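You operate a simulated robot arm through the tools that you are given. There is no shell and no other tool.

The job below is to be done with a simulated robot arm. You get a single attempt, and the scene is never put back.

JOB
Run the leak check that the job card names, then switch off.
Fine: the adaptor of the card's colour pushed home in the port, rig dial on the card's mark, both before the run key goes on; wait for the green lamp.

The check looks at the end state, three seconds after you hand in, the way a careful person would. Anything else that was tipped, shoved, dropped, spilled or broken makes it a failure.

ROBOT AND FRAMES
A 6-joint arm with a two-finger parallel gripper, fixed in place. Base frame: the origin is at the foot of the arm, x ahead of it, y to its left, z up; the work surface is at about z = 750. Units: mm, rad, N and s.
With the tool pointing down near the work surface it reaches from about 300 to 740 mm from the base axis. Its first joint turns from -1.152 to 1.152 rad. Payload 2.45 kg.
Tool frame: the origin (TCP) lies between the finger pads and is the grasp point; the fingertips stand 24 mm ahead of it; z points along the fingers, y is the line along which they close. Largest opening 68 mm; finger width 17, thickness 10; the body of the gripper, 40 by 70 mm, starts 41 mm behind the TCP.
Orientation is told as [roll, pitch, yaw] about the base's x, y, z axes, in that order, counted from this pose: with the fingers straight down and closing along the base's y, the tool's x points along the base's -x, its y along +y and its z along -z.

CONTROLS
- The arm moves only by the tool step_arm. Its argument "deltas" is a list that holds one entry, the list of rows, each a list of 6 numbers: the shift along the base's x, y, z in mm, then the turn, a rotation vector about the base's x, y, z in rad. In form: [[[x, y, z, rx, ry, rz], ...]]. A call has 1 to 20 rows; each row shifts and turns the commanded pose from where the row before left it. "hand" is the gripper command, from -1 (fully open) to 1 (shut), values between in proportion, set as the call begins (left out, the last holds). Rows are played at 5 a second. More than 50 mm and 0.15 rad between two rows, or a gripper value outside its range, and nothing of the call is played. Where a pose cannot be reached the arm comes as near as it can. A force on the tool above 40 N (or 10 N above the force at the start of the call, whichever is more), or a blocked arm, ends the call early, and 0.2 s more pass. The fingers move at their own pace (about 108 mm/s each) and stop on an object; they squeeze with about 30 N. The grip force told is the motor's: it shows also when the fingers shut on nothing. Time passes only in rows, and 0.2 s behind the last, so rows that do not move let the fingers close. The reply holds the time, the measured pose of the TCP, the force on the tool along the base axes, the opening and the grip force, in the units named above and with some noise, with the torque about the TCP (base axes, N m) and any sound that the robot's microphone picked up, and new pictures: "views" is both (left out), scene, wrist or none.
- Cameras (640 x 400 px; columns grow to the right, rows downward): "scene" is fixed at [176.9, 429.8, 1454.7]; the picture's right is [-0.60, -0.80, 0.00], its down [-0.54, 0.41, -0.74] and it looks along [0.59, -0.44, -0.68] (base axes); focal length 312 px, centre (320, 200). "wrist" rides on the gripper at [84, 11, -75] in the tool frame; the picture's right is [-0.13, 0.99, 0.00], its down [-0.60, -0.08, -0.79] and it looks along [-0.79, -0.10, 0.61] (tool axes); focal length 251 px, centre (320, 200). There is no depth. A picture from a camera that has moved, and an enlarged one, comes with that camera's place and axes in the base frame and with its lens.
- close_up(camera, box): a new picture of the part [left, top, right, bottom] of that camera's present view, enlarged. No time passes.
- hand_in(): hands the job in; it is judged then, once.

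Nothing tells you positions but the pictures and the camera data. Unless the task says otherwise, let go and move clear before handing in.

The tools are called as name(argument=value, ...) on one line, values as JSON. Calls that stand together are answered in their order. step_arm: Moves the arm, as the interface text tells. Its arguments: {"type":"object","properties":{"deltas":{"type":"array"},"hand":{"type":"number"},"views":{"type":"string","enum":["both","scene","wrist","none"]}},"required":["deltas"]} The other tools are called the same way: close_up (camera, box) takes an enlarged picture of a part of a camera's view; hand_in () hands the job in.

At the start:

```text
t: 0.0
tcp_pos: [453.1, -39.2, 1194.8]
tool_rot: [0.0, 0.0, -0.002]
ft_force: [0.4, 0.0, 0.0]
moment: [0.02, -0.01, -0.04]
opening: 67.9
gripper_force: 0.2
```

scene: 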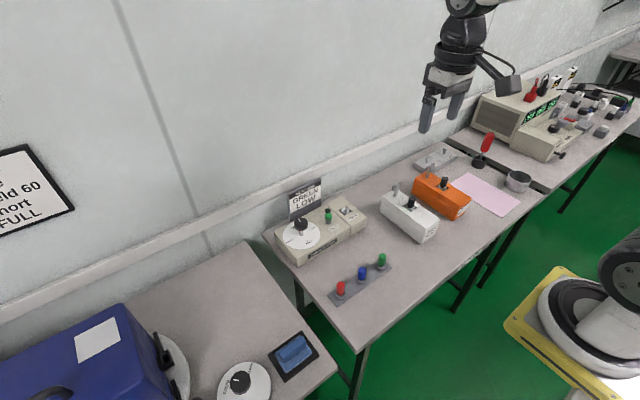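
wrist: 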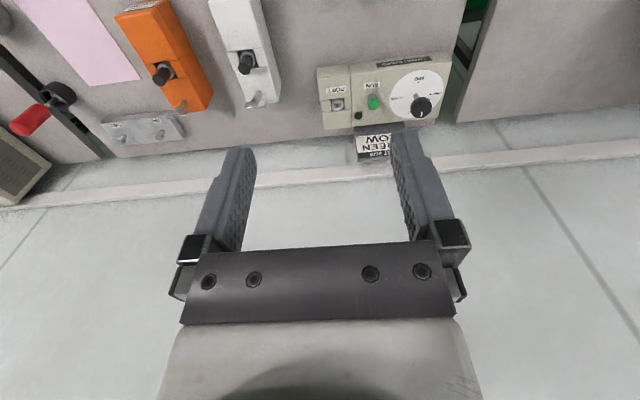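

I see a test rig with a dial, a green lamp or key and a port, a job card reading "GREEN LOW", and a rack of red, blue and green adaptors. I'll look closer before moving.

close_up(camera="scene", box=[260, 170, 400, 310])

close_up(camera="wrist", box=[300, 40, 470, 170])

close_up(camera="scene", box=[360, 130, 560, 260])

close_up(camera="scene", box=[280, 170, 350, 220])

```text
2.86 times, centred on (330, 240) of scene
camera zoom: at [176.9, 429.8, 1454.7], right [-0.6, -0.8, 0.0], down [-0.54, 0.41, -0.74], along [0.59, -0.44, -0.68], focal length 892 px, centre (291, 86)
```

zoom: 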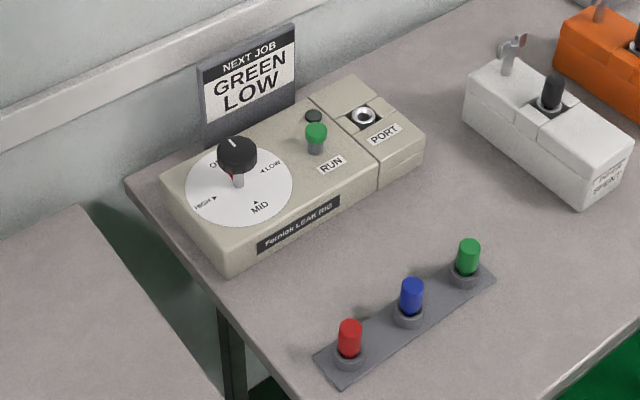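

```text
3.08 times, centred on (385, 105) of wrist
camera zoom: at [368.1, -27.8, 1270.4], right [0.13, 0.99, 0.0], down [0.6, -0.08, 0.79], along [0.79, -0.1, -0.61], focal length 774 px, centre (120, 492)
```

zoom: 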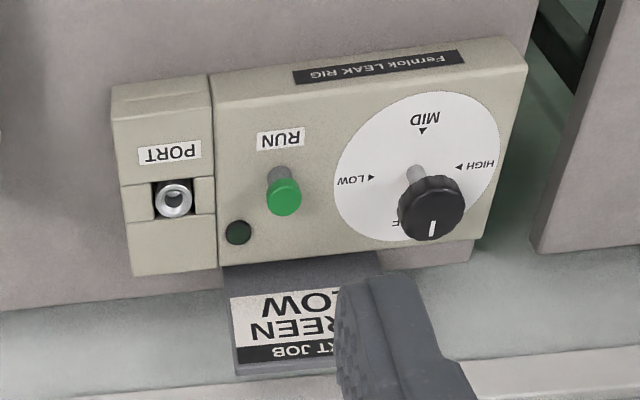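

```text
3.08 times, centred on (460, 195) of scene
camera zoom: at [176.9, 429.8, 1454.7], right [-0.6, -0.8, 0.0], down [-0.54, 0.41, -0.74], along [0.59, -0.44, -0.68], focal length 961 px, centre (-111, 215)
```

zoom: 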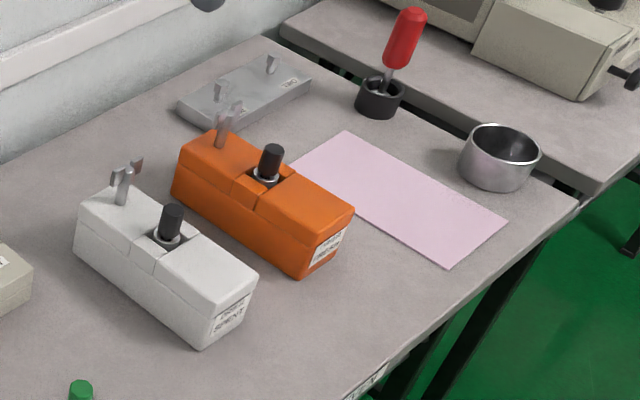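

```text
8.00 times, centred on (315, 195) of scene
camera zoom: at [176.9, 429.8, 1454.7], right [-0.6, -0.8, 0.0], down [-0.54, 0.41, -0.74], along [0.59, -0.44, -0.68], focal length 2499 px, centre (360, 240)
```

zoom: 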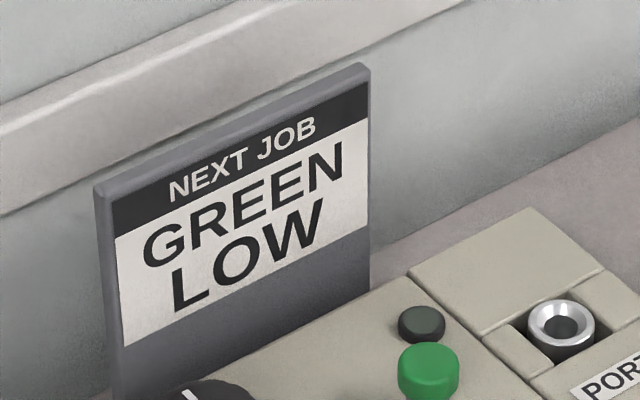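

The card says GREEN and LOW. The dial currently points at OFF, LOW lies on its -y side, and the green adaptor is at about (472, 6). I'll zoom in on the details of each part.

close_up(camera="scene", box=[275, 200, 345, 250])

close_up(camera="scene", box=[310, 190, 380, 235])

close_up(camera="scene", box=[325, 245, 400, 305])

close_up(camera="wrist", box=[310, 50, 450, 140])

close_up(camera="scene", box=[380, 165, 475, 245])

close_up(camera="scene", box=[0, 130, 80, 240])

```text
8.00 times, centred on (310, 225) of scene
camera zoom: at [176.9, 429.8, 1454.7], right [-0.6, -0.8, 0.0], down [-0.54, 0.41, -0.74], along [0.59, -0.44, -0.68], focal length 2499 px, centre (400, 0)
```

zoom: 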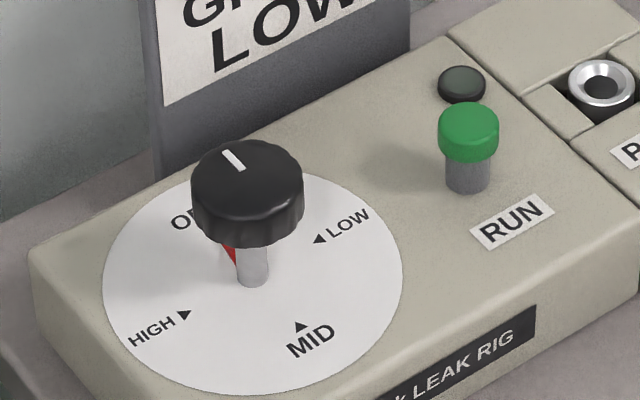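

```text
8.89 times, centred on (345, 212) of scene
camera zoom: at [176.9, 429.8, 1454.7], right [-0.6, -0.8, 0.0], down [-0.54, 0.41, -0.74], along [0.59, -0.44, -0.68], focal length 2776 px, centre (98, 89)
```

zoom: 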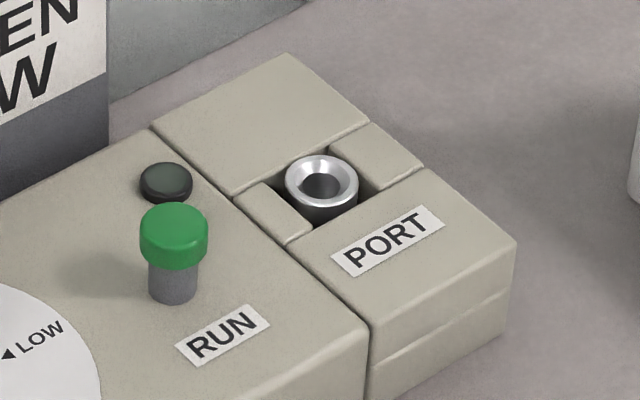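

```text
6.67 times, centred on (362, 275) of scene
camera zoom: at [176.9, 429.8, 1454.7], right [-0.6, -0.8, 0.0], down [-0.54, 0.41, -0.74], along [0.59, -0.44, -0.68], focal length 2082 px, centre (37, -300)
```

zoom: 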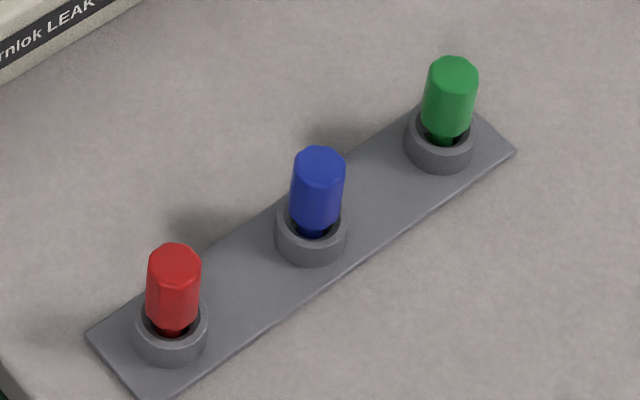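

```text
4.44 times, centred on (380, 95) of wrist
camera zoom: at [368.1, -27.8, 1270.4], right [0.13, 0.99, 0.0], down [0.6, -0.08, 0.79], along [0.79, -0.1, -0.61], focal length 1118 px, centre (53, 667)
```

zoom: 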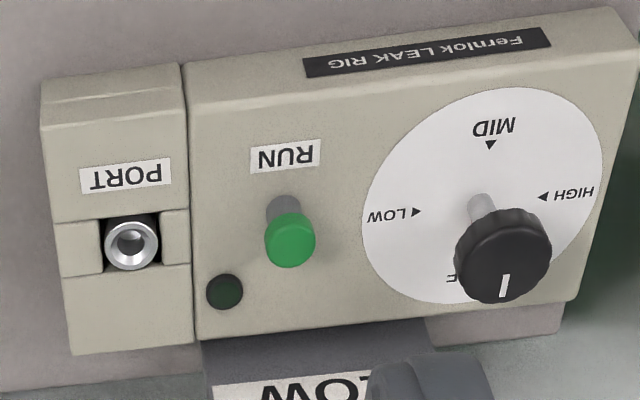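

```text
5.00 times, centred on (428, 205) of scene
camera zoom: at [176.9, 429.8, 1454.7], right [-0.6, -0.8, 0.0], down [-0.54, 0.41, -0.74], along [0.59, -0.44, -0.68], focal length 1562 px, centre (-218, 175)
```

zoom: 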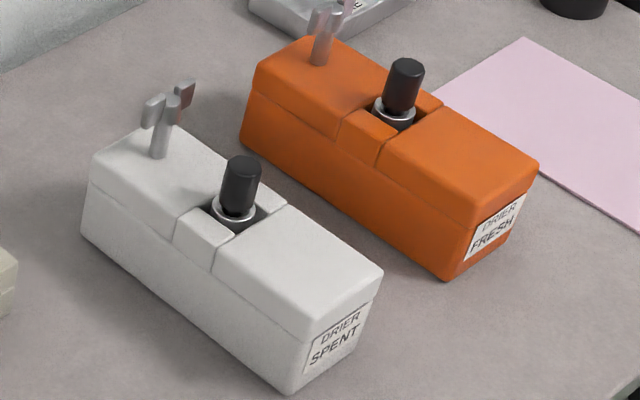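

```text
3.64 times, centred on (40, 185) of scene
camera zoom: at [176.9, 429.8, 1454.7], right [-0.6, -0.8, 0.0], down [-0.54, 0.41, -0.74], along [0.59, -0.44, -0.68], focal length 1136 px, centre (1338, 254)
```

zoom: 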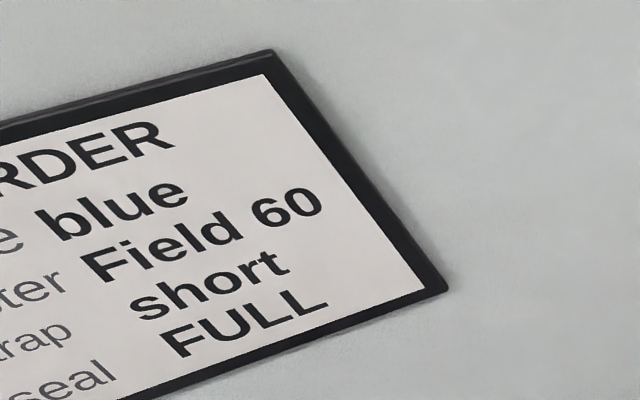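

The rig has a red pointer on its dial (at OFF), the port sits in a notch, and the lamp is the dark bulb beside RUN. The drier boxes and the other stations aren't part of this job. I'll move above the green adaptor for a close look.

step_arm(deltas=[[[2.4, 5.6, -36.9, 0, 0, 0], [2.4, 5.6, -36.9, 0, 0, 0], [2.4, 5.6, -36.9, 0, 0, 0], [2.4, 5.6, -36.9, 0, 0, 0], [2.4, 5.6, -36.9, 0, 0, 0], [2.4, 5.6, -36.9, 0, 0, 0], [2.4, 5.6, -36.9, 0, 0, 0], [2.4, 5.6, -36.9, 0, 0, 0]]], hand=-1)

```text
t: 1.8
tcp_pos: [471.3, 5.0, 899.3]
tool_rot: [0.0, -0.003, -0.001]
ft_force: [-0.5, 0.7, 0.2]
moment: [-0.01, 0.01, -0.01]
opening: 68.1
gripper_force: 0.2
camera wrist: at [387.3, 16.8, 974.7], right [0.13, 0.99, 0.0], down [0.6, -0.08, 0.79], along [0.79, -0.1, -0.61], focal length 251 px, centre (320, 200)
```

scene: 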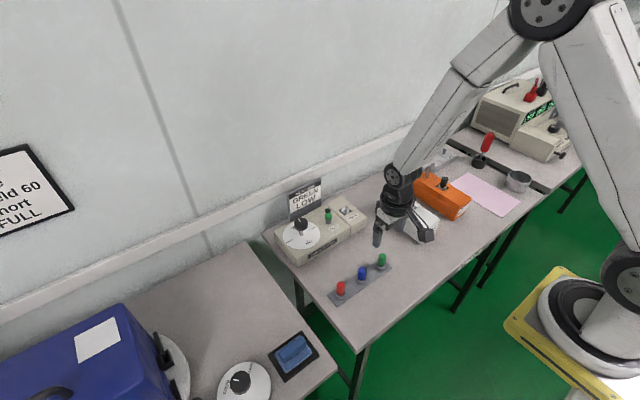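
wrist: 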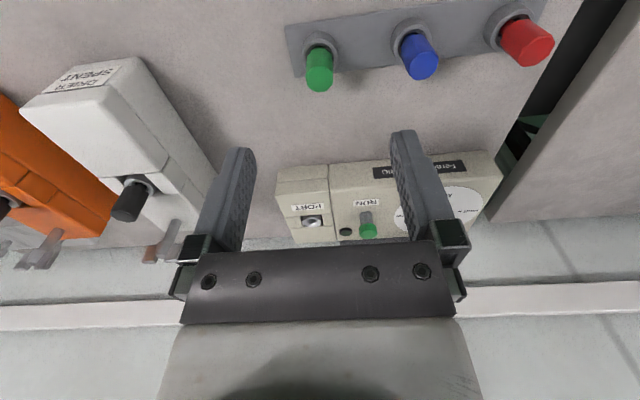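

close_up(camera="wrist", box=[270, 0, 430, 100])

close_up(camera="wrist", box=[265, 150, 425, 250])

close_up(camera="scene", box=[340, 160, 440, 290])

```text
4.00 times, centred on (350, 50) of wrist
camera zoom: at [387.3, 16.8, 974.7], right [0.13, 0.99, 0.0], down [0.6, -0.08, 0.79], along [0.79, -0.1, -0.61], focal length 1006 px, centre (200, 800)
```

zoom: 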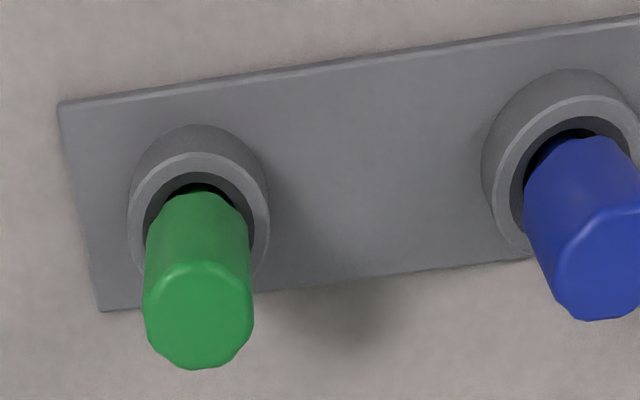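

```text
4.00 times, centred on (345, 200) of wrist
camera zoom: at [387.3, 16.8, 974.7], right [0.13, 0.99, 0.0], down [0.6, -0.08, 0.79], along [0.79, -0.1, -0.61], focal length 1006 px, centre (220, 200)
```

zoom: 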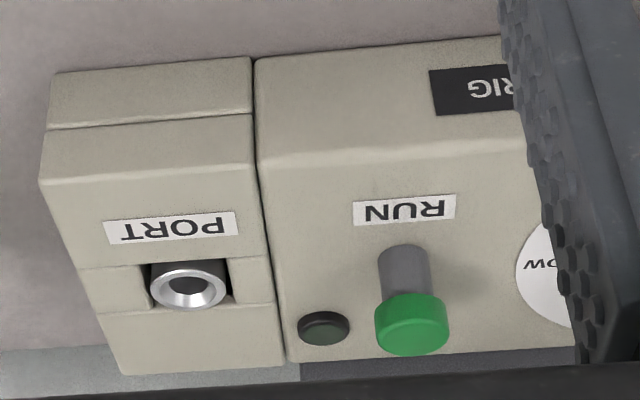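

```text
3.08 times, centred on (390, 225) of scene
camera zoom: at [176.9, 429.8, 1454.7], right [-0.6, -0.8, 0.0], down [-0.54, 0.41, -0.74], along [0.59, -0.44, -0.68], focal length 961 px, centre (105, 123)
```

zoom: 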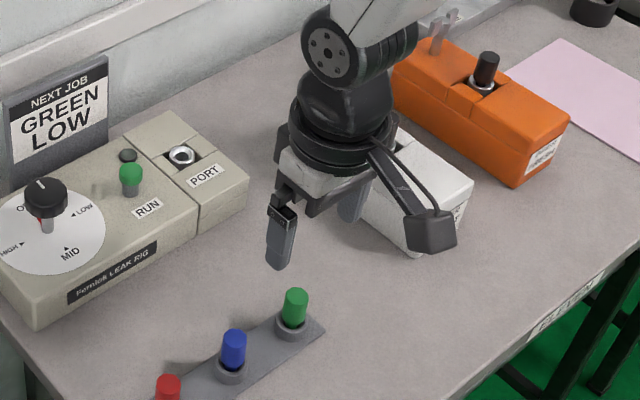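

The green adaptor's top is at about (474, 5, 803), with an 18 mm body, and its collar top is near z=765. I'll descend and grip high on the body so the fingers stay clear of the port block later.

step_arm(deltas=[[[0.8, 0, -25, 0, 0, 0], [0.8, 0, -25, 0, 0, 0], [0.7, 0, -25, 0, 0, 0], [0.4, 0, -14, 0, 0, 0]]])

```text
t: 2.8
tcp_pos: [474.9, 6.4, 811.1]
tool_rot: [-0.001, 0.001, 0.0]
ft_force: [-0.3, -0.9, -0.8]
moment: [0.02, 0.01, -0.04]
opening: 68.1
gripper_force: 0.1
camera wrist: at [389.9, 17.2, 886.1], right [0.13, 0.99, 0.0], down [0.6, -0.08, 0.79], along [0.79, -0.1, -0.61], focal length 251 px, centre (320, 200)
```

scene: 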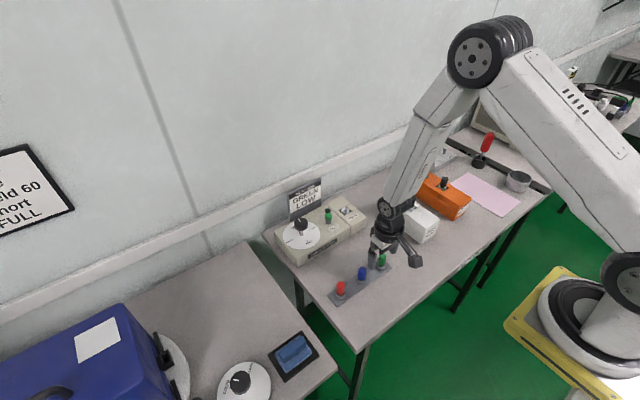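
wrist: 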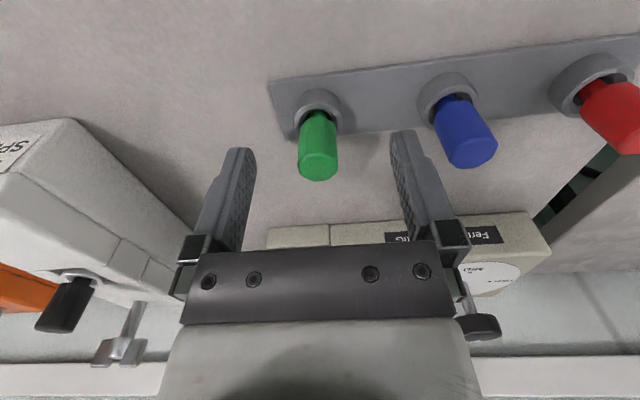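

close_up(camera="wrist", box=[270, 80, 370, 200])

close_up(camera="scene", box=[350, 215, 430, 285])

```text
3.33 times, centred on (320, 140) of wrist
camera zoom: at [389.9, 17.2, 886.1], right [0.13, 0.99, 0.0], down [0.6, -0.08, 0.79], along [0.79, -0.1, -0.61], focal length 838 px, centre (320, 400)
```

zoom: 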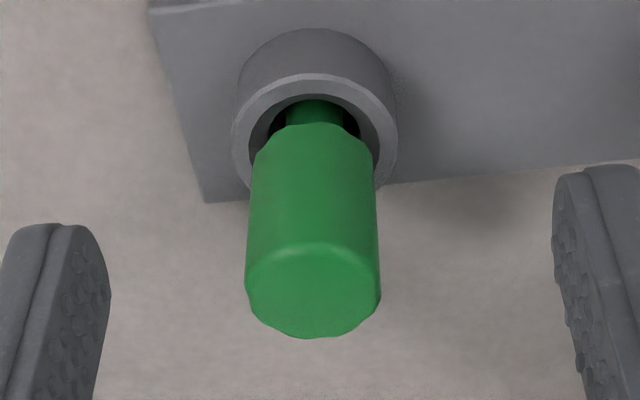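

```text
5.71 times, centred on (390, 250) of scene
camera zoom: at [176.9, 429.9, 1454.7], right [-0.6, -0.8, 0.0], down [-0.54, 0.41, -0.74], along [0.59, -0.44, -0.68], focal length 1785 px, centre (-80, -86)
```

zoom: 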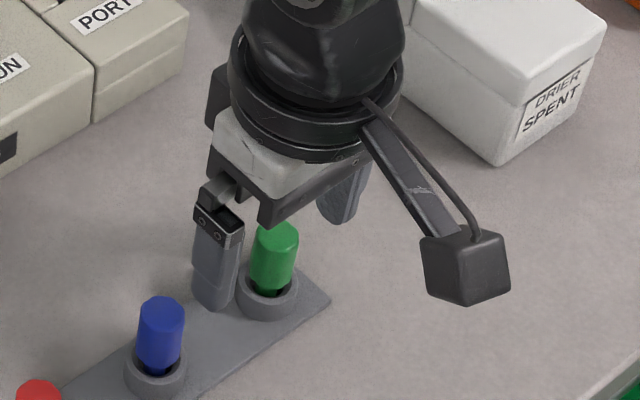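

The adaptor is almost centred between the fingers. I'll make a small correction, go down to z≈800 and close.

step_arm(deltas=[[[-1.5, -0.8, -6, 0, 0, 0], [0, 0, -5, 0, 0, 0]]])

step_arm(deltas=[[[0, 0, 0, 0, 0, 0], [0, 0, 0, 0, 0, 0], [0, 0, 0, 0, 0, 0], [0, 0, 0, 0, 0, 0]]], hand=1)

```text
t: 3.4
tcp_pos: [472.5, 4.7, 799.6]
tool_rot: [0.001, 0.001, 0.0]
ft_force: [-0.5, 0.0, 0.3]
moment: [-0.04, 0.01, -0.02]
opening: 67.9
gripper_force: 0.1
camera wrist: at [388.3, 16.3, 875.1], right [0.13, 0.99, 0.0], down [0.6, -0.08, 0.79], along [0.79, -0.1, -0.61], focal length 251 px, centre (320, 200)
```

scene: 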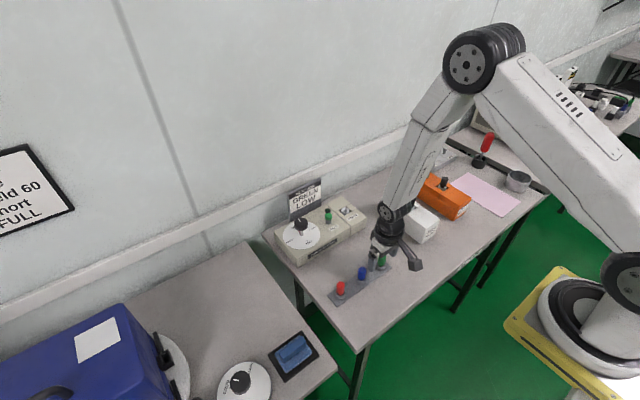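
wrist: 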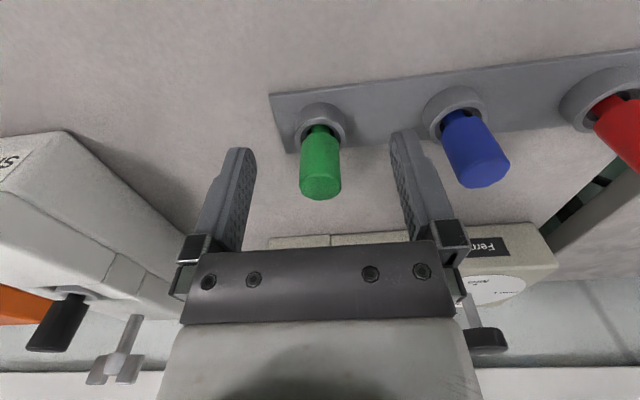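

```text
t: 4.4
tcp_pos: [472.1, 4.9, 798.9]
tool_rot: [0.002, -0.002, 0.001]
ft_force: [-0.6, 0.9, -0.3]
moment: [0.02, -0.05, 0.02]
opening: 17.1
gripper_force: 29.7
camera wrist: at [388.2, 16.3, 875.2], right [0.13, 0.99, 0.0], down [0.6, -0.08, 0.79], along [0.79, -0.1, -0.61], focal length 251 px, centre (320, 200)
```

scene: 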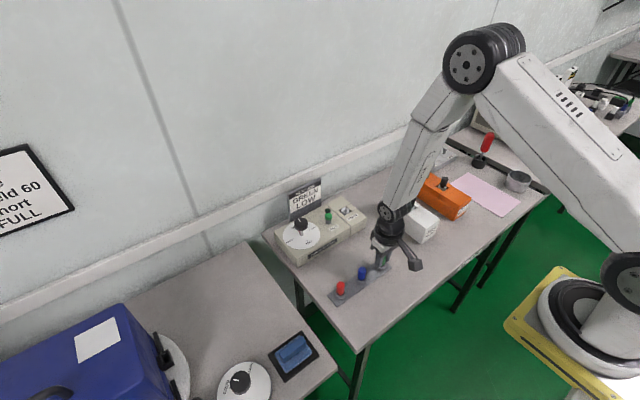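
wrist: 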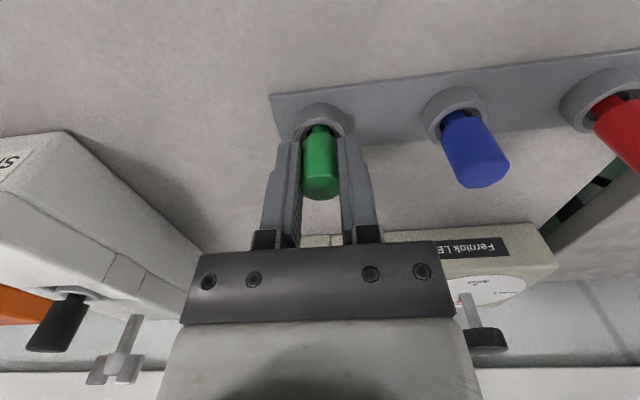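

The adaptor is gripped at 17 mm. I'll lift it straight up gently.

step_arm(deltas=[[[0, 0, 5, 0, 0, 0], [0, 0, 10, 0, 0, 0], [0, 0, 15, 0, 0, 0], [0, 0, 25, 0, 0, 0], [0, 0, 30, 0, 0, 0], [0, 0, 30, 0, 0, 0]]])

```text
t: 5.8
tcp_pos: [472.5, 5.9, 914.8]
tool_rot: [0.0, 0.0, 0.001]
ft_force: [-0.3, -0.3, 0.0]
moment: [0.03, -0.02, 0.02]
opening: 16.8
gripper_force: 30.4
camera wrist: at [388.3, 16.3, 991.1], right [0.13, 0.99, 0.0], down [0.6, -0.08, 0.79], along [0.79, -0.1, -0.61], focal length 251 px, centre (320, 200)
```

scene: 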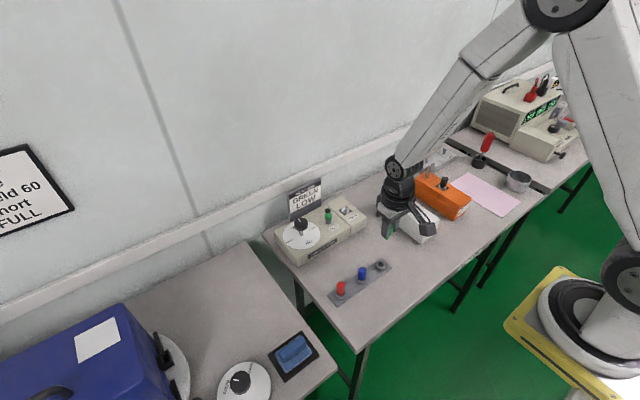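
wrist: 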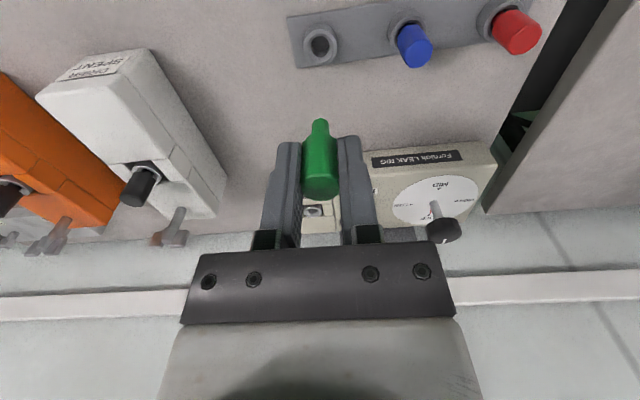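

The adaptor is up, with its plug tip visible. I'll zoom in to measure where the tip sits relative to the TCP.

close_up(camera="wrist", box=[260, 100, 380, 220])

close_up(camera="wrist", box=[290, 10, 350, 70])

close_up(camera="scene", box=[350, 160, 450, 280])

```text
3.33 times, centred on (320, 160) of wrist
camera zoom: at [388.3, 16.3, 991.1], right [0.13, 0.99, 0.0], down [0.6, -0.08, 0.79], along [0.79, -0.1, -0.61], focal length 838 px, centre (320, 333)
```

zoom: 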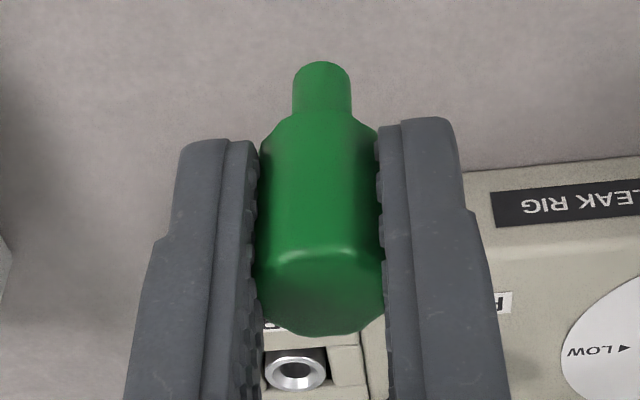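

```text
6.67 times, centred on (320, 40) of wrist
camera zoom: at [388.3, 16.3, 991.1], right [0.13, 0.99, 0.0], down [0.6, -0.08, 0.79], along [0.79, -0.1, -0.61], focal length 1676 px, centre (320, 1267)
```

zoom: 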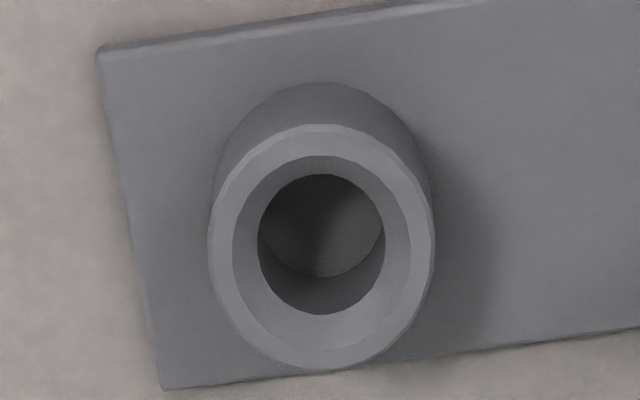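

```text
3.33 times, centred on (400, 220) of scene
camera zoom: at [176.9, 429.8, 1454.7], right [-0.6, -0.8, 0.0], down [-0.54, 0.41, -0.74], along [0.59, -0.44, -0.68], focal length 1041 px, centre (53, 133)
```

zoom: 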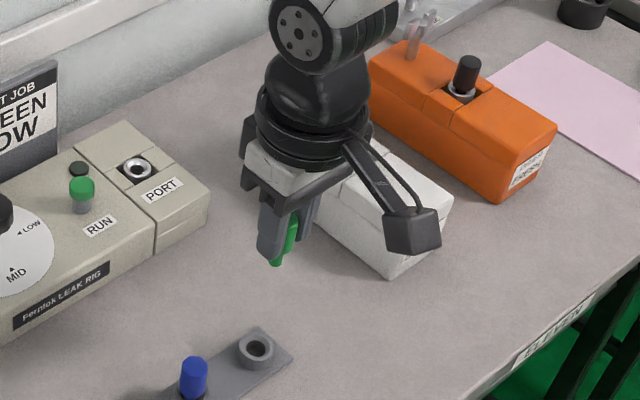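

The plug tip is about 45 mm below the TCP and the adaptor is centred in the grip. Next I'll hover over the port at about (662, -29.5), staying high.

step_arm(deltas=[[[38, -7, 0, 0, 0, 0], [38, -7, 0, 0, 0, 0], [38, -7, 0, 0, 0, 0], [38, -7, 0, 0, 0, 0], [38, -7, -10, 0, 0, 0], [0, 0, 0, 0, 0, 0]]])

```text
t: 7.2
tcp_pos: [662.9, -28.4, 905.0]
tool_rot: [-0.001, 0.0, -0.002]
ft_force: [-0.7, -0.2, -0.1]
moment: [0.0, 0.0, 0.0]
opening: 16.8
gripper_force: 30.0
camera wrist: at [579.1, -17.9, 979.8], right [0.13, 0.99, 0.0], down [0.6, -0.08, 0.79], along [0.79, -0.1, -0.61], focal length 251 px, centre (320, 200)
```

scene: 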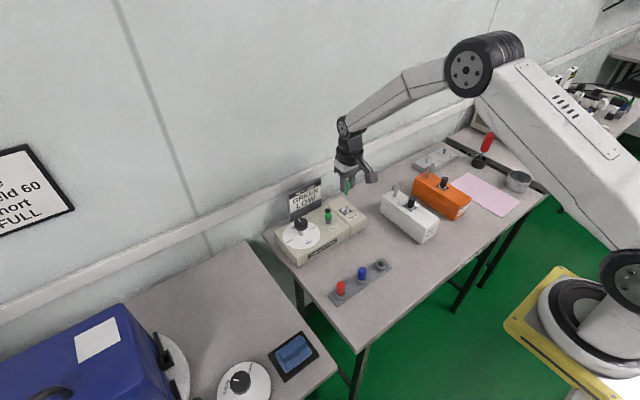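
wrist: 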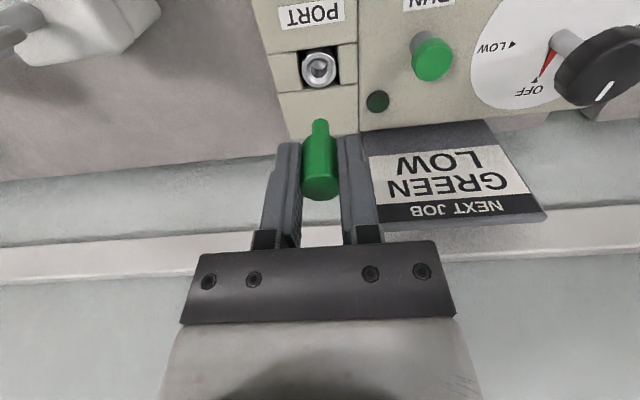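

close_up(camera="wrist", box=[260, 20, 380, 140])

close_up(camera="scene", box=[300, 140, 400, 240])

close_up(camera="wrist", box=[470, 0, 640, 110])

```text
3.33 times, centred on (320, 80) of wrist
camera zoom: at [579.1, -17.9, 979.8], right [0.13, 0.99, 0.0], down [0.6, -0.08, 0.79], along [0.79, -0.1, -0.61], focal length 838 px, centre (320, 600)
```

zoom: 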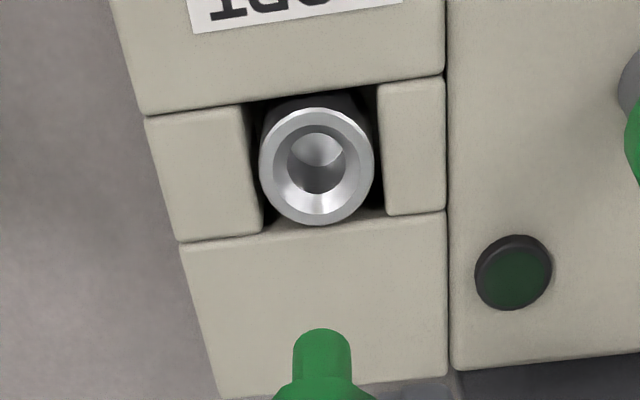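

```text
4.00 times, centred on (350, 190) of scene
camera zoom: at [177.0, 429.8, 1454.7], right [-0.6, -0.8, 0.0], down [-0.54, 0.41, -0.74], along [0.59, -0.44, -0.68], focal length 1249 px, centre (200, 240)
```

zoom: 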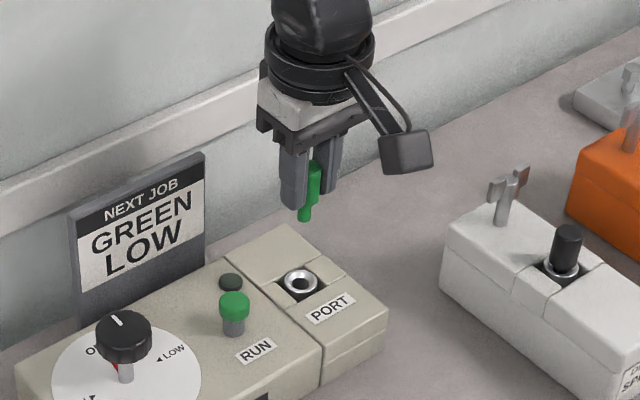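

```text
3.64 times, centred on (555, 55) of wrist
camera zoom: at [579.1, -17.9, 979.8], right [0.13, 0.99, 0.0], down [0.6, -0.08, 0.79], along [0.79, -0.1, -0.61], focal length 914 px, centre (-534, 727)
```

zoom: 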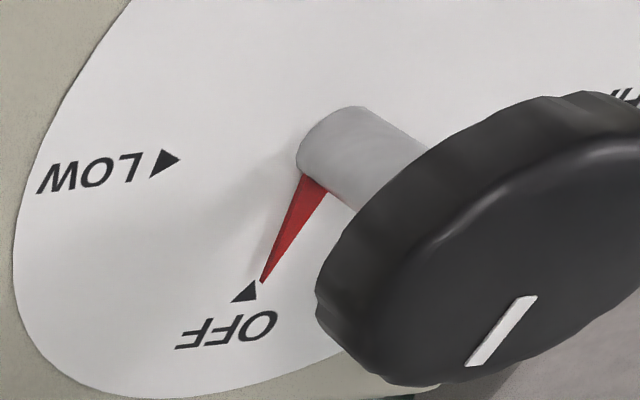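

The port is about 1 mm further out and 1 mm more to -y than the adaptor tip. I'll correct that and descend until the tip is about 15 mm above the rim, then check the alignment.

step_arm(deltas=[[[1, -1, -15, 0, 0, 0], [0, 0, -15, 0, 0, 0], [0, 0, -15, 0, 0, 0], [0, 0, 0, 0, 0, 0]]])

close_up(camera="wrist", box=[270, 70, 370, 170])

close_up(camera="scene", box=[320, 170, 380, 230])

```text
t: 8.2
tcp_pos: [664.5, -30.2, 859.6]
tool_rot: [0.0, 0.0, 0.0]
ft_force: [-0.4, -0.2, -0.6]
moment: [0.01, 0.03, -0.03]
opening: 16.9
gripper_force: 29.7
camera wrist: at [580.2, -19.7, 934.9], right [0.13, 0.99, 0.0], down [0.6, -0.08, 0.79], along [0.79, -0.1, -0.61], focal length 251 px, centre (320, 200)
```

scene: 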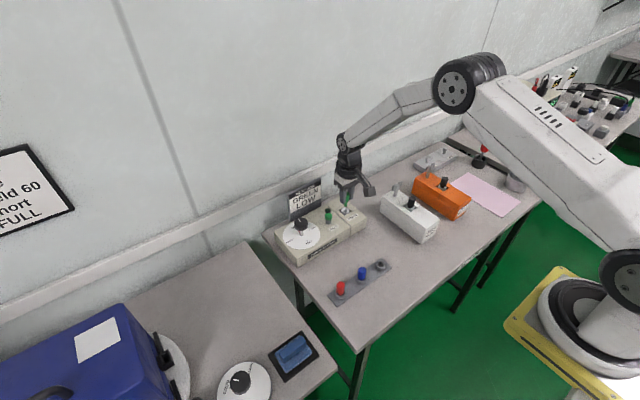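
wrist: 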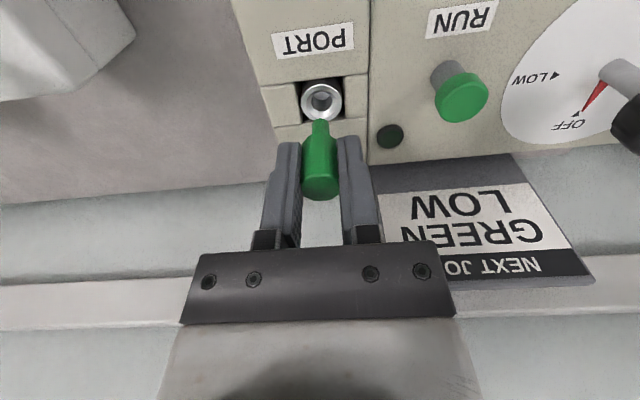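

```text
4.00 times, centred on (320, 120) of wrist
camera zoom: at [580.2, -19.7, 934.9], right [0.13, 0.99, 0.0], down [0.6, -0.08, 0.79], along [0.79, -0.1, -0.61], focal length 1006 px, centre (320, 520)
```

zoom: 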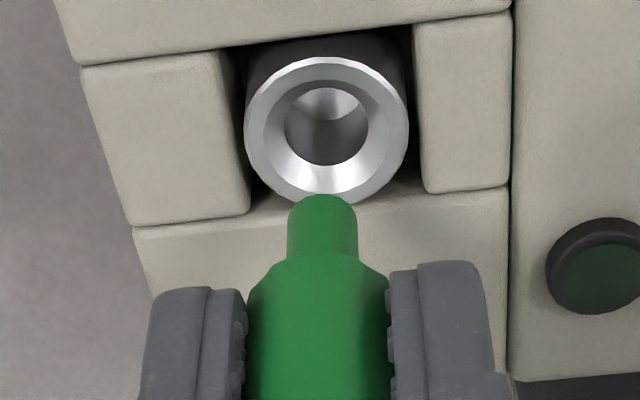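

```text
6.67 times, centred on (350, 200) of scene
camera zoom: at [176.9, 429.8, 1454.7], right [-0.6, -0.8, 0.0], down [-0.54, 0.41, -0.74], along [0.59, -0.44, -0.68], focal length 2082 px, centre (120, 200)
```

zoom: 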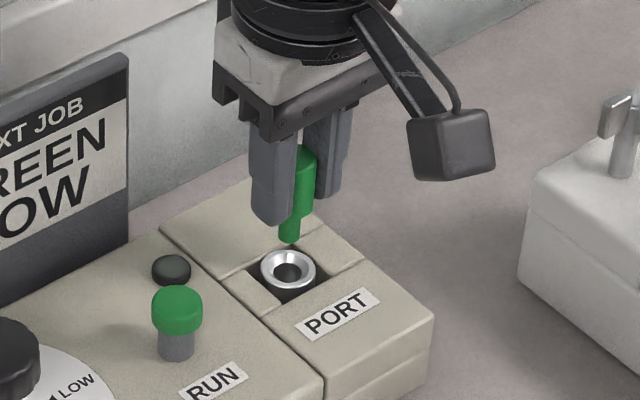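

The tip is nearly over the bore, and the port is offset by about (-1.8, +0.7) mm from it. I'll correct, go down a little more and check again.

step_arm(deltas=[[[-1.7, 0.7, 0, 0, 0, 0], [0, 0, -10, 0, 0, 0], [0, 0, 0, 0, 0, 0]]])

close_up(camera="wrist", box=[270, 70, 370, 170])

close_up(camera="scene", box=[325, 180, 365, 220])

```text
t: 9.0
tcp_pos: [662.7, -29.9, 849.6]
tool_rot: [-0.001, 0.001, -0.001]
ft_force: [-0.9, 0.1, 0.4]
moment: [0.01, -0.01, -0.01]
opening: 17.0
gripper_force: 30.2
camera wrist: at [578.1, -19.1, 925.0], right [0.13, 0.99, 0.0], down [0.6, -0.08, 0.79], along [0.79, -0.1, -0.61], focal length 251 px, centre (320, 200)
```

scene: 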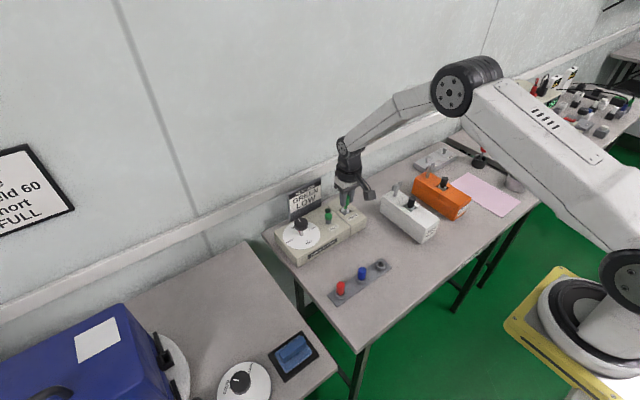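
wrist: 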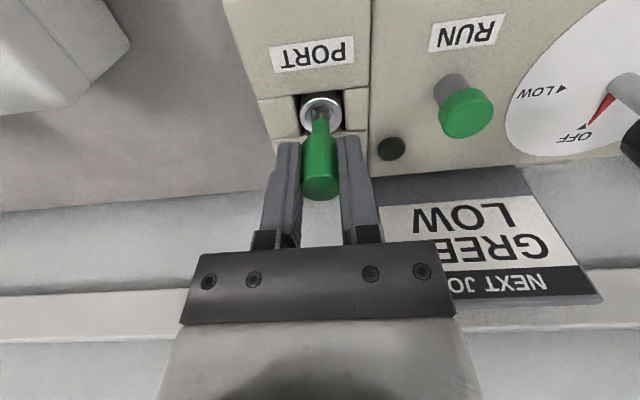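

```text
4.00 times, centred on (320, 120) of wrist
camera zoom: at [578.1, -19.1, 925.0], right [0.13, 0.99, 0.0], down [0.6, -0.08, 0.79], along [0.79, -0.1, -0.61], focal length 1006 px, centre (320, 520)
```

zoom: 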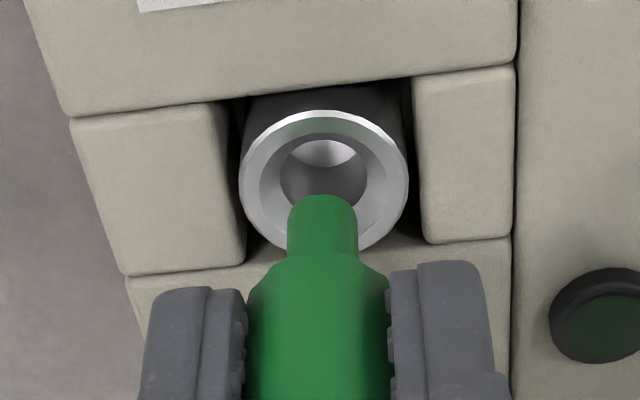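

```text
10.00 times, centred on (345, 200) of scene
camera zoom: at [176.9, 429.8, 1454.7], right [-0.6, -0.8, 0.0], down [-0.54, 0.41, -0.74], along [0.59, -0.44, -0.68], focal length 3123 px, centre (70, 200)
```

zoom: 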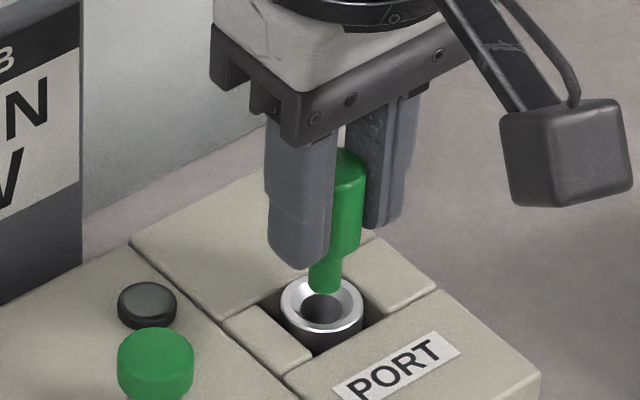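

The tip now overlaps the bore within about half a millimetre, and the port has a chamfer. I'll descend gently while watching the force.

step_arm(deltas=[[[0.3, 0.3, -3, 0, 0, 0], [0, 0, -3, 0, 0, 0], [0, 0, -3, 0, 0, 0], [0, 0, -3, 0, 0, 0]]], views="none")

close_up(camera="wrist", box=[270, 70, 370, 170])

close_up(camera="scene", box=[325, 180, 365, 220])

```text
t: 10.0
tcp_pos: [663.4, -31.1, 837.4]
tool_rot: [0.0, 0.0, -0.001]
ft_force: [0.7, -0.3, 0.1]
moment: [0.0, -0.02, 0.02]
opening: 16.8
gripper_force: 29.8
```

```text
4.00 times, centred on (320, 120) of wrist
camera zoom: at [578.0, -19.1, 913.1], right [0.13, 0.99, 0.0], down [0.6, -0.08, 0.79], along [0.79, -0.1, -0.61], focal length 1006 px, centre (320, 520)
```

zoom: 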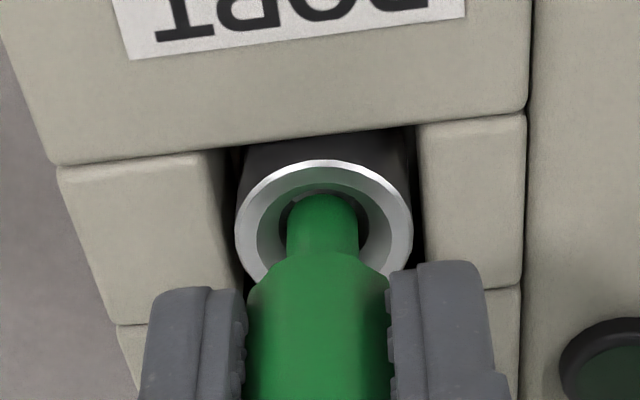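

```text
10.00 times, centred on (345, 200) of scene
camera zoom: at [176.9, 429.8, 1454.7], right [-0.6, -0.8, 0.0], down [-0.54, 0.41, -0.74], along [0.59, -0.44, -0.68], focal length 3123 px, centre (70, 200)
```

zoom: 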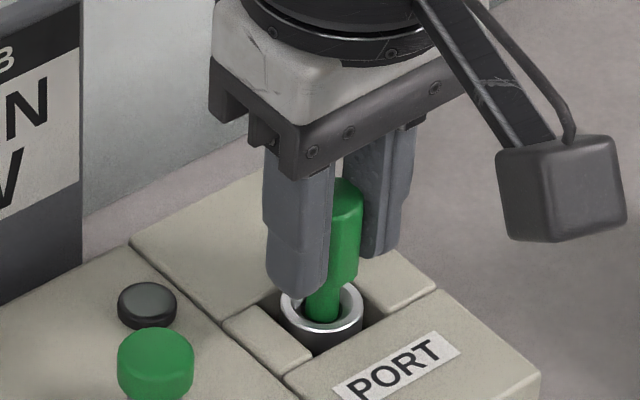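

The plug has entered the bore with no force. I'll continue down in small steps.

step_arm(deltas=[[[0, 0.3, -2, 0, 0, 0], [0, 0, -2, 0, 0, 0], [0, 0, -1.5, 0, 0, 0], [0, 0, -1.5, 0, 0, 0]]], views="none")

close_up(camera="wrist", box=[270, 70, 370, 170])

close_up(camera="scene", box=[325, 180, 365, 220])

```text
t: 11.0
tcp_pos: [663.1, -29.6, 830.5]
tool_rot: [-0.002, -0.001, 0.0]
ft_force: [-3.1, 1.0, 6.5]
moment: [0.02, 0.13, 0.0]
opening: 16.9
gripper_force: 30.1
```

```text
4.00 times, centred on (320, 120) of wrist
camera zoom: at [578.2, -18.6, 906.7], right [0.13, 0.99, 0.0], down [0.6, -0.08, 0.79], along [0.79, -0.1, -0.61], focal length 1006 px, centre (320, 520)
```

zoom: 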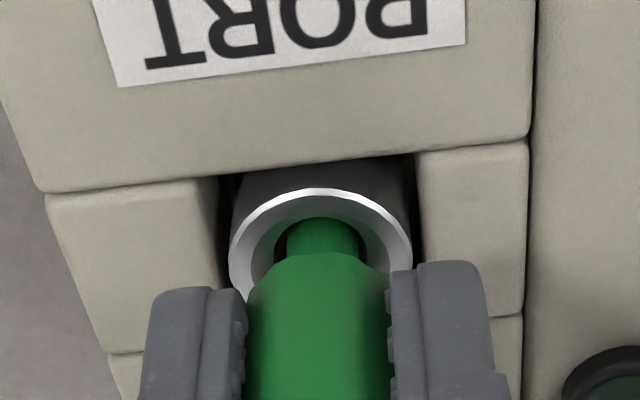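

```text
10.00 times, centred on (345, 200) of scene
camera zoom: at [176.7, 429.9, 1454.8], right [-0.6, -0.8, 0.0], down [-0.54, 0.41, -0.74], along [0.59, -0.44, -0.68], focal length 3123 px, centre (70, 200)
```

zoom: 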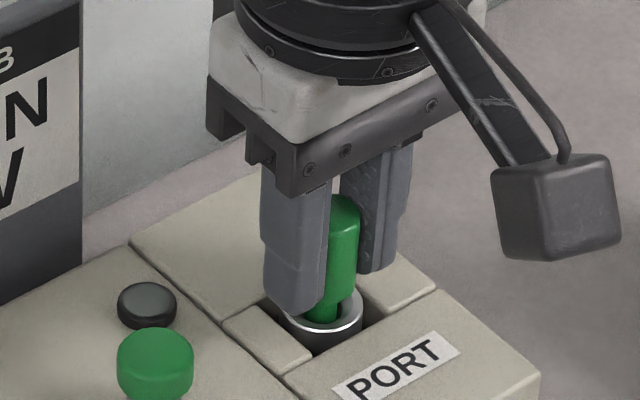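

There's light contact now, with a lateral force toward -x. I'll ease -0.7 mm in x and keep pressing gently.

step_arm(deltas=[[[-0.7, 0, 0, 0, 0, 0], [0, 0, -1, 0, 0, 0], [0, 0, -1, 0, 0, 0]]], views="none")

close_up(camera="wrist", box=[270, 70, 370, 170])

close_up(camera="scene", box=[325, 180, 365, 220])

```text
t: 11.8
tcp_pos: [662.9, -29.5, 829.3]
tool_rot: [0.0, -0.003, 0.0]
ft_force: [0.9, -1.4, 5.6]
moment: [-0.03, -0.06, -0.02]
opening: 17.0
gripper_force: 29.8
```

```text
4.00 times, centred on (320, 120) of wrist
camera zoom: at [578.0, -18.5, 904.6], right [0.13, 0.99, 0.0], down [0.6, -0.08, 0.79], along [0.79, -0.1, -0.61], focal length 1006 px, centre (320, 520)
```

zoom: 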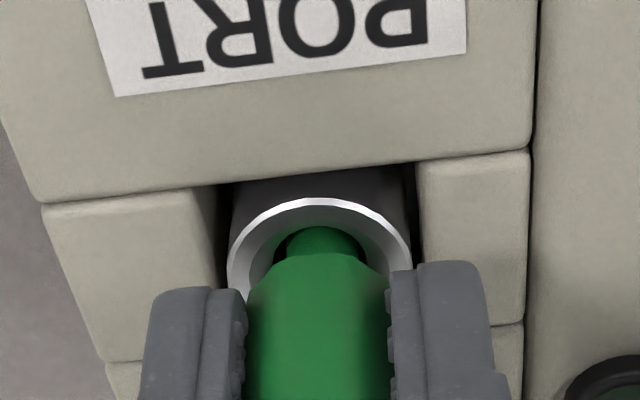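

```text
10.00 times, centred on (345, 200) of scene
camera zoom: at [176.8, 429.8, 1454.8], right [-0.6, -0.8, 0.0], down [-0.54, 0.41, -0.74], along [0.59, -0.44, -0.68], focal length 3123 px, centre (70, 200)
```

zoom: 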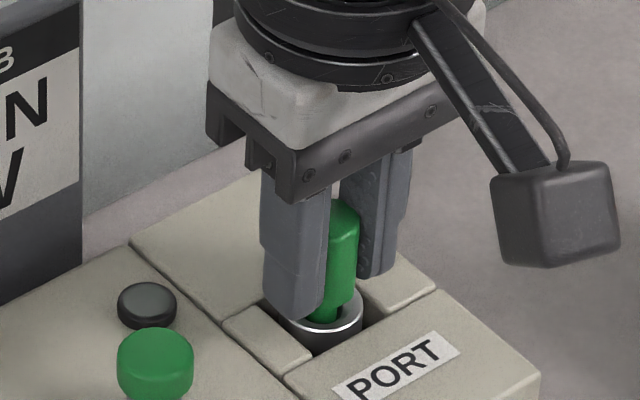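

step_arm(deltas=[[[0, 0, -1, 0, 0, 0], [0, 0, -1, 0, 0, 0], [0, 0, 0, 0, 0, 0]]], views="none")

close_up(camera="wrist", box=[270, 70, 370, 170])

close_up(camera="scene", box=[325, 180, 365, 220])

```text
t: 12.6
tcp_pos: [662.2, -28.3, 827.0]
tool_rot: [0.0, -0.003, 0.0]
ft_force: [3.8, 1.2, 6.2]
moment: [0.05, -0.2, -0.03]
opening: 17.1
gripper_force: 30.3
```

```text
4.00 times, centred on (320, 120) of wrist
camera zoom: at [577.8, -18.6, 902.4], right [0.13, 0.99, 0.0], down [0.6, -0.08, 0.79], along [0.79, -0.1, -0.61], focal length 1006 px, centre (320, 520)
```

zoom: 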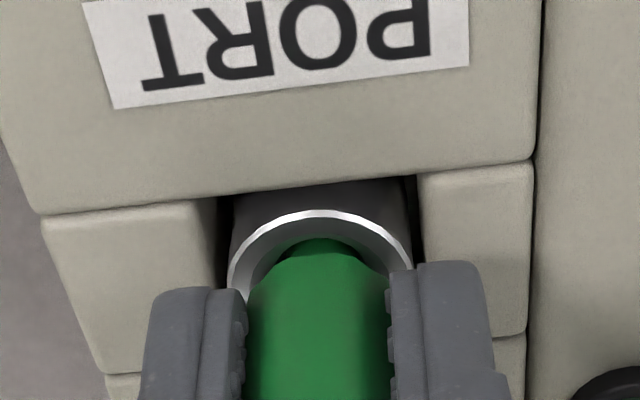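

```text
10.00 times, centred on (345, 200) of scene
camera zoom: at [176.9, 429.9, 1454.7], right [-0.6, -0.8, 0.0], down [-0.54, 0.41, -0.74], along [0.59, -0.44, -0.68], focal length 3123 px, centre (70, 200)
```

zoom: 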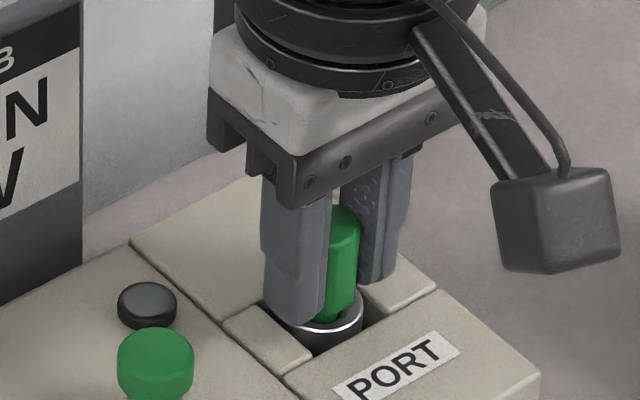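

It's sliding in at about 6 N. I'll correct x slightly and continue.

step_arm(deltas=[[[0.4, 0, -1, 0, 0, 0], [0, 0, -1, 0, 0, 0], [0, 0, 0, 0, 0, 0]]], views="none")

close_up(camera="wrist", box=[270, 70, 370, 170])

close_up(camera="scene", box=[325, 180, 365, 220])

```text
t: 13.4
tcp_pos: [662.5, -30.9, 825.7]
tool_rot: [0.0, -0.001, -0.001]
ft_force: [-3.1, -0.5, 19.3]
moment: [0.02, 0.07, -0.01]
opening: 16.7
gripper_force: 29.1
```

```text
4.00 times, centred on (320, 120) of wrist
camera zoom: at [577.8, -18.6, 901.2], right [0.13, 0.99, 0.0], down [0.6, -0.08, 0.79], along [0.79, -0.1, -0.61], focal length 1006 px, centre (320, 520)
```

zoom: 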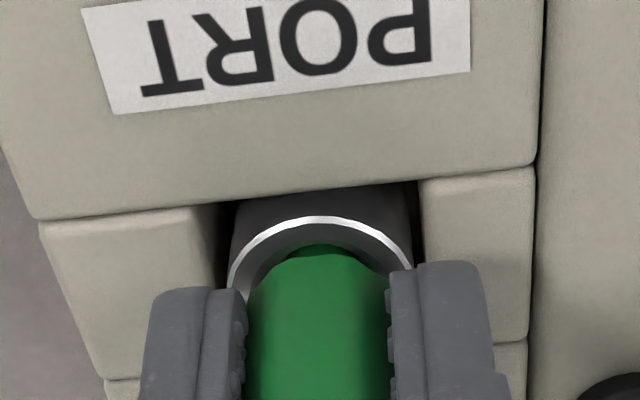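

```text
10.00 times, centred on (345, 200) of scene
camera zoom: at [176.4, 429.9, 1454.8], right [-0.6, -0.8, 0.0], down [-0.54, 0.41, -0.74], along [0.59, -0.44, -0.68], focal length 3123 px, centre (70, 200)
```

zoom: 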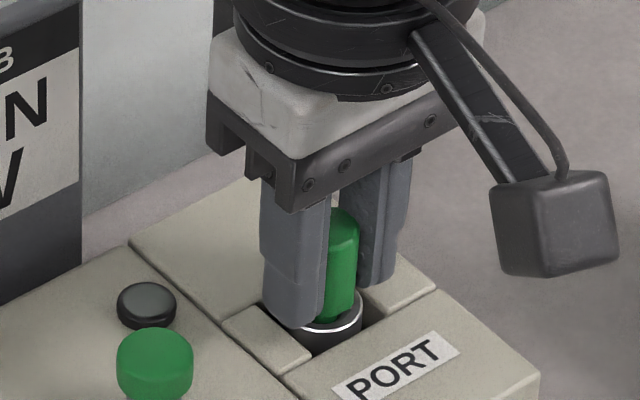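

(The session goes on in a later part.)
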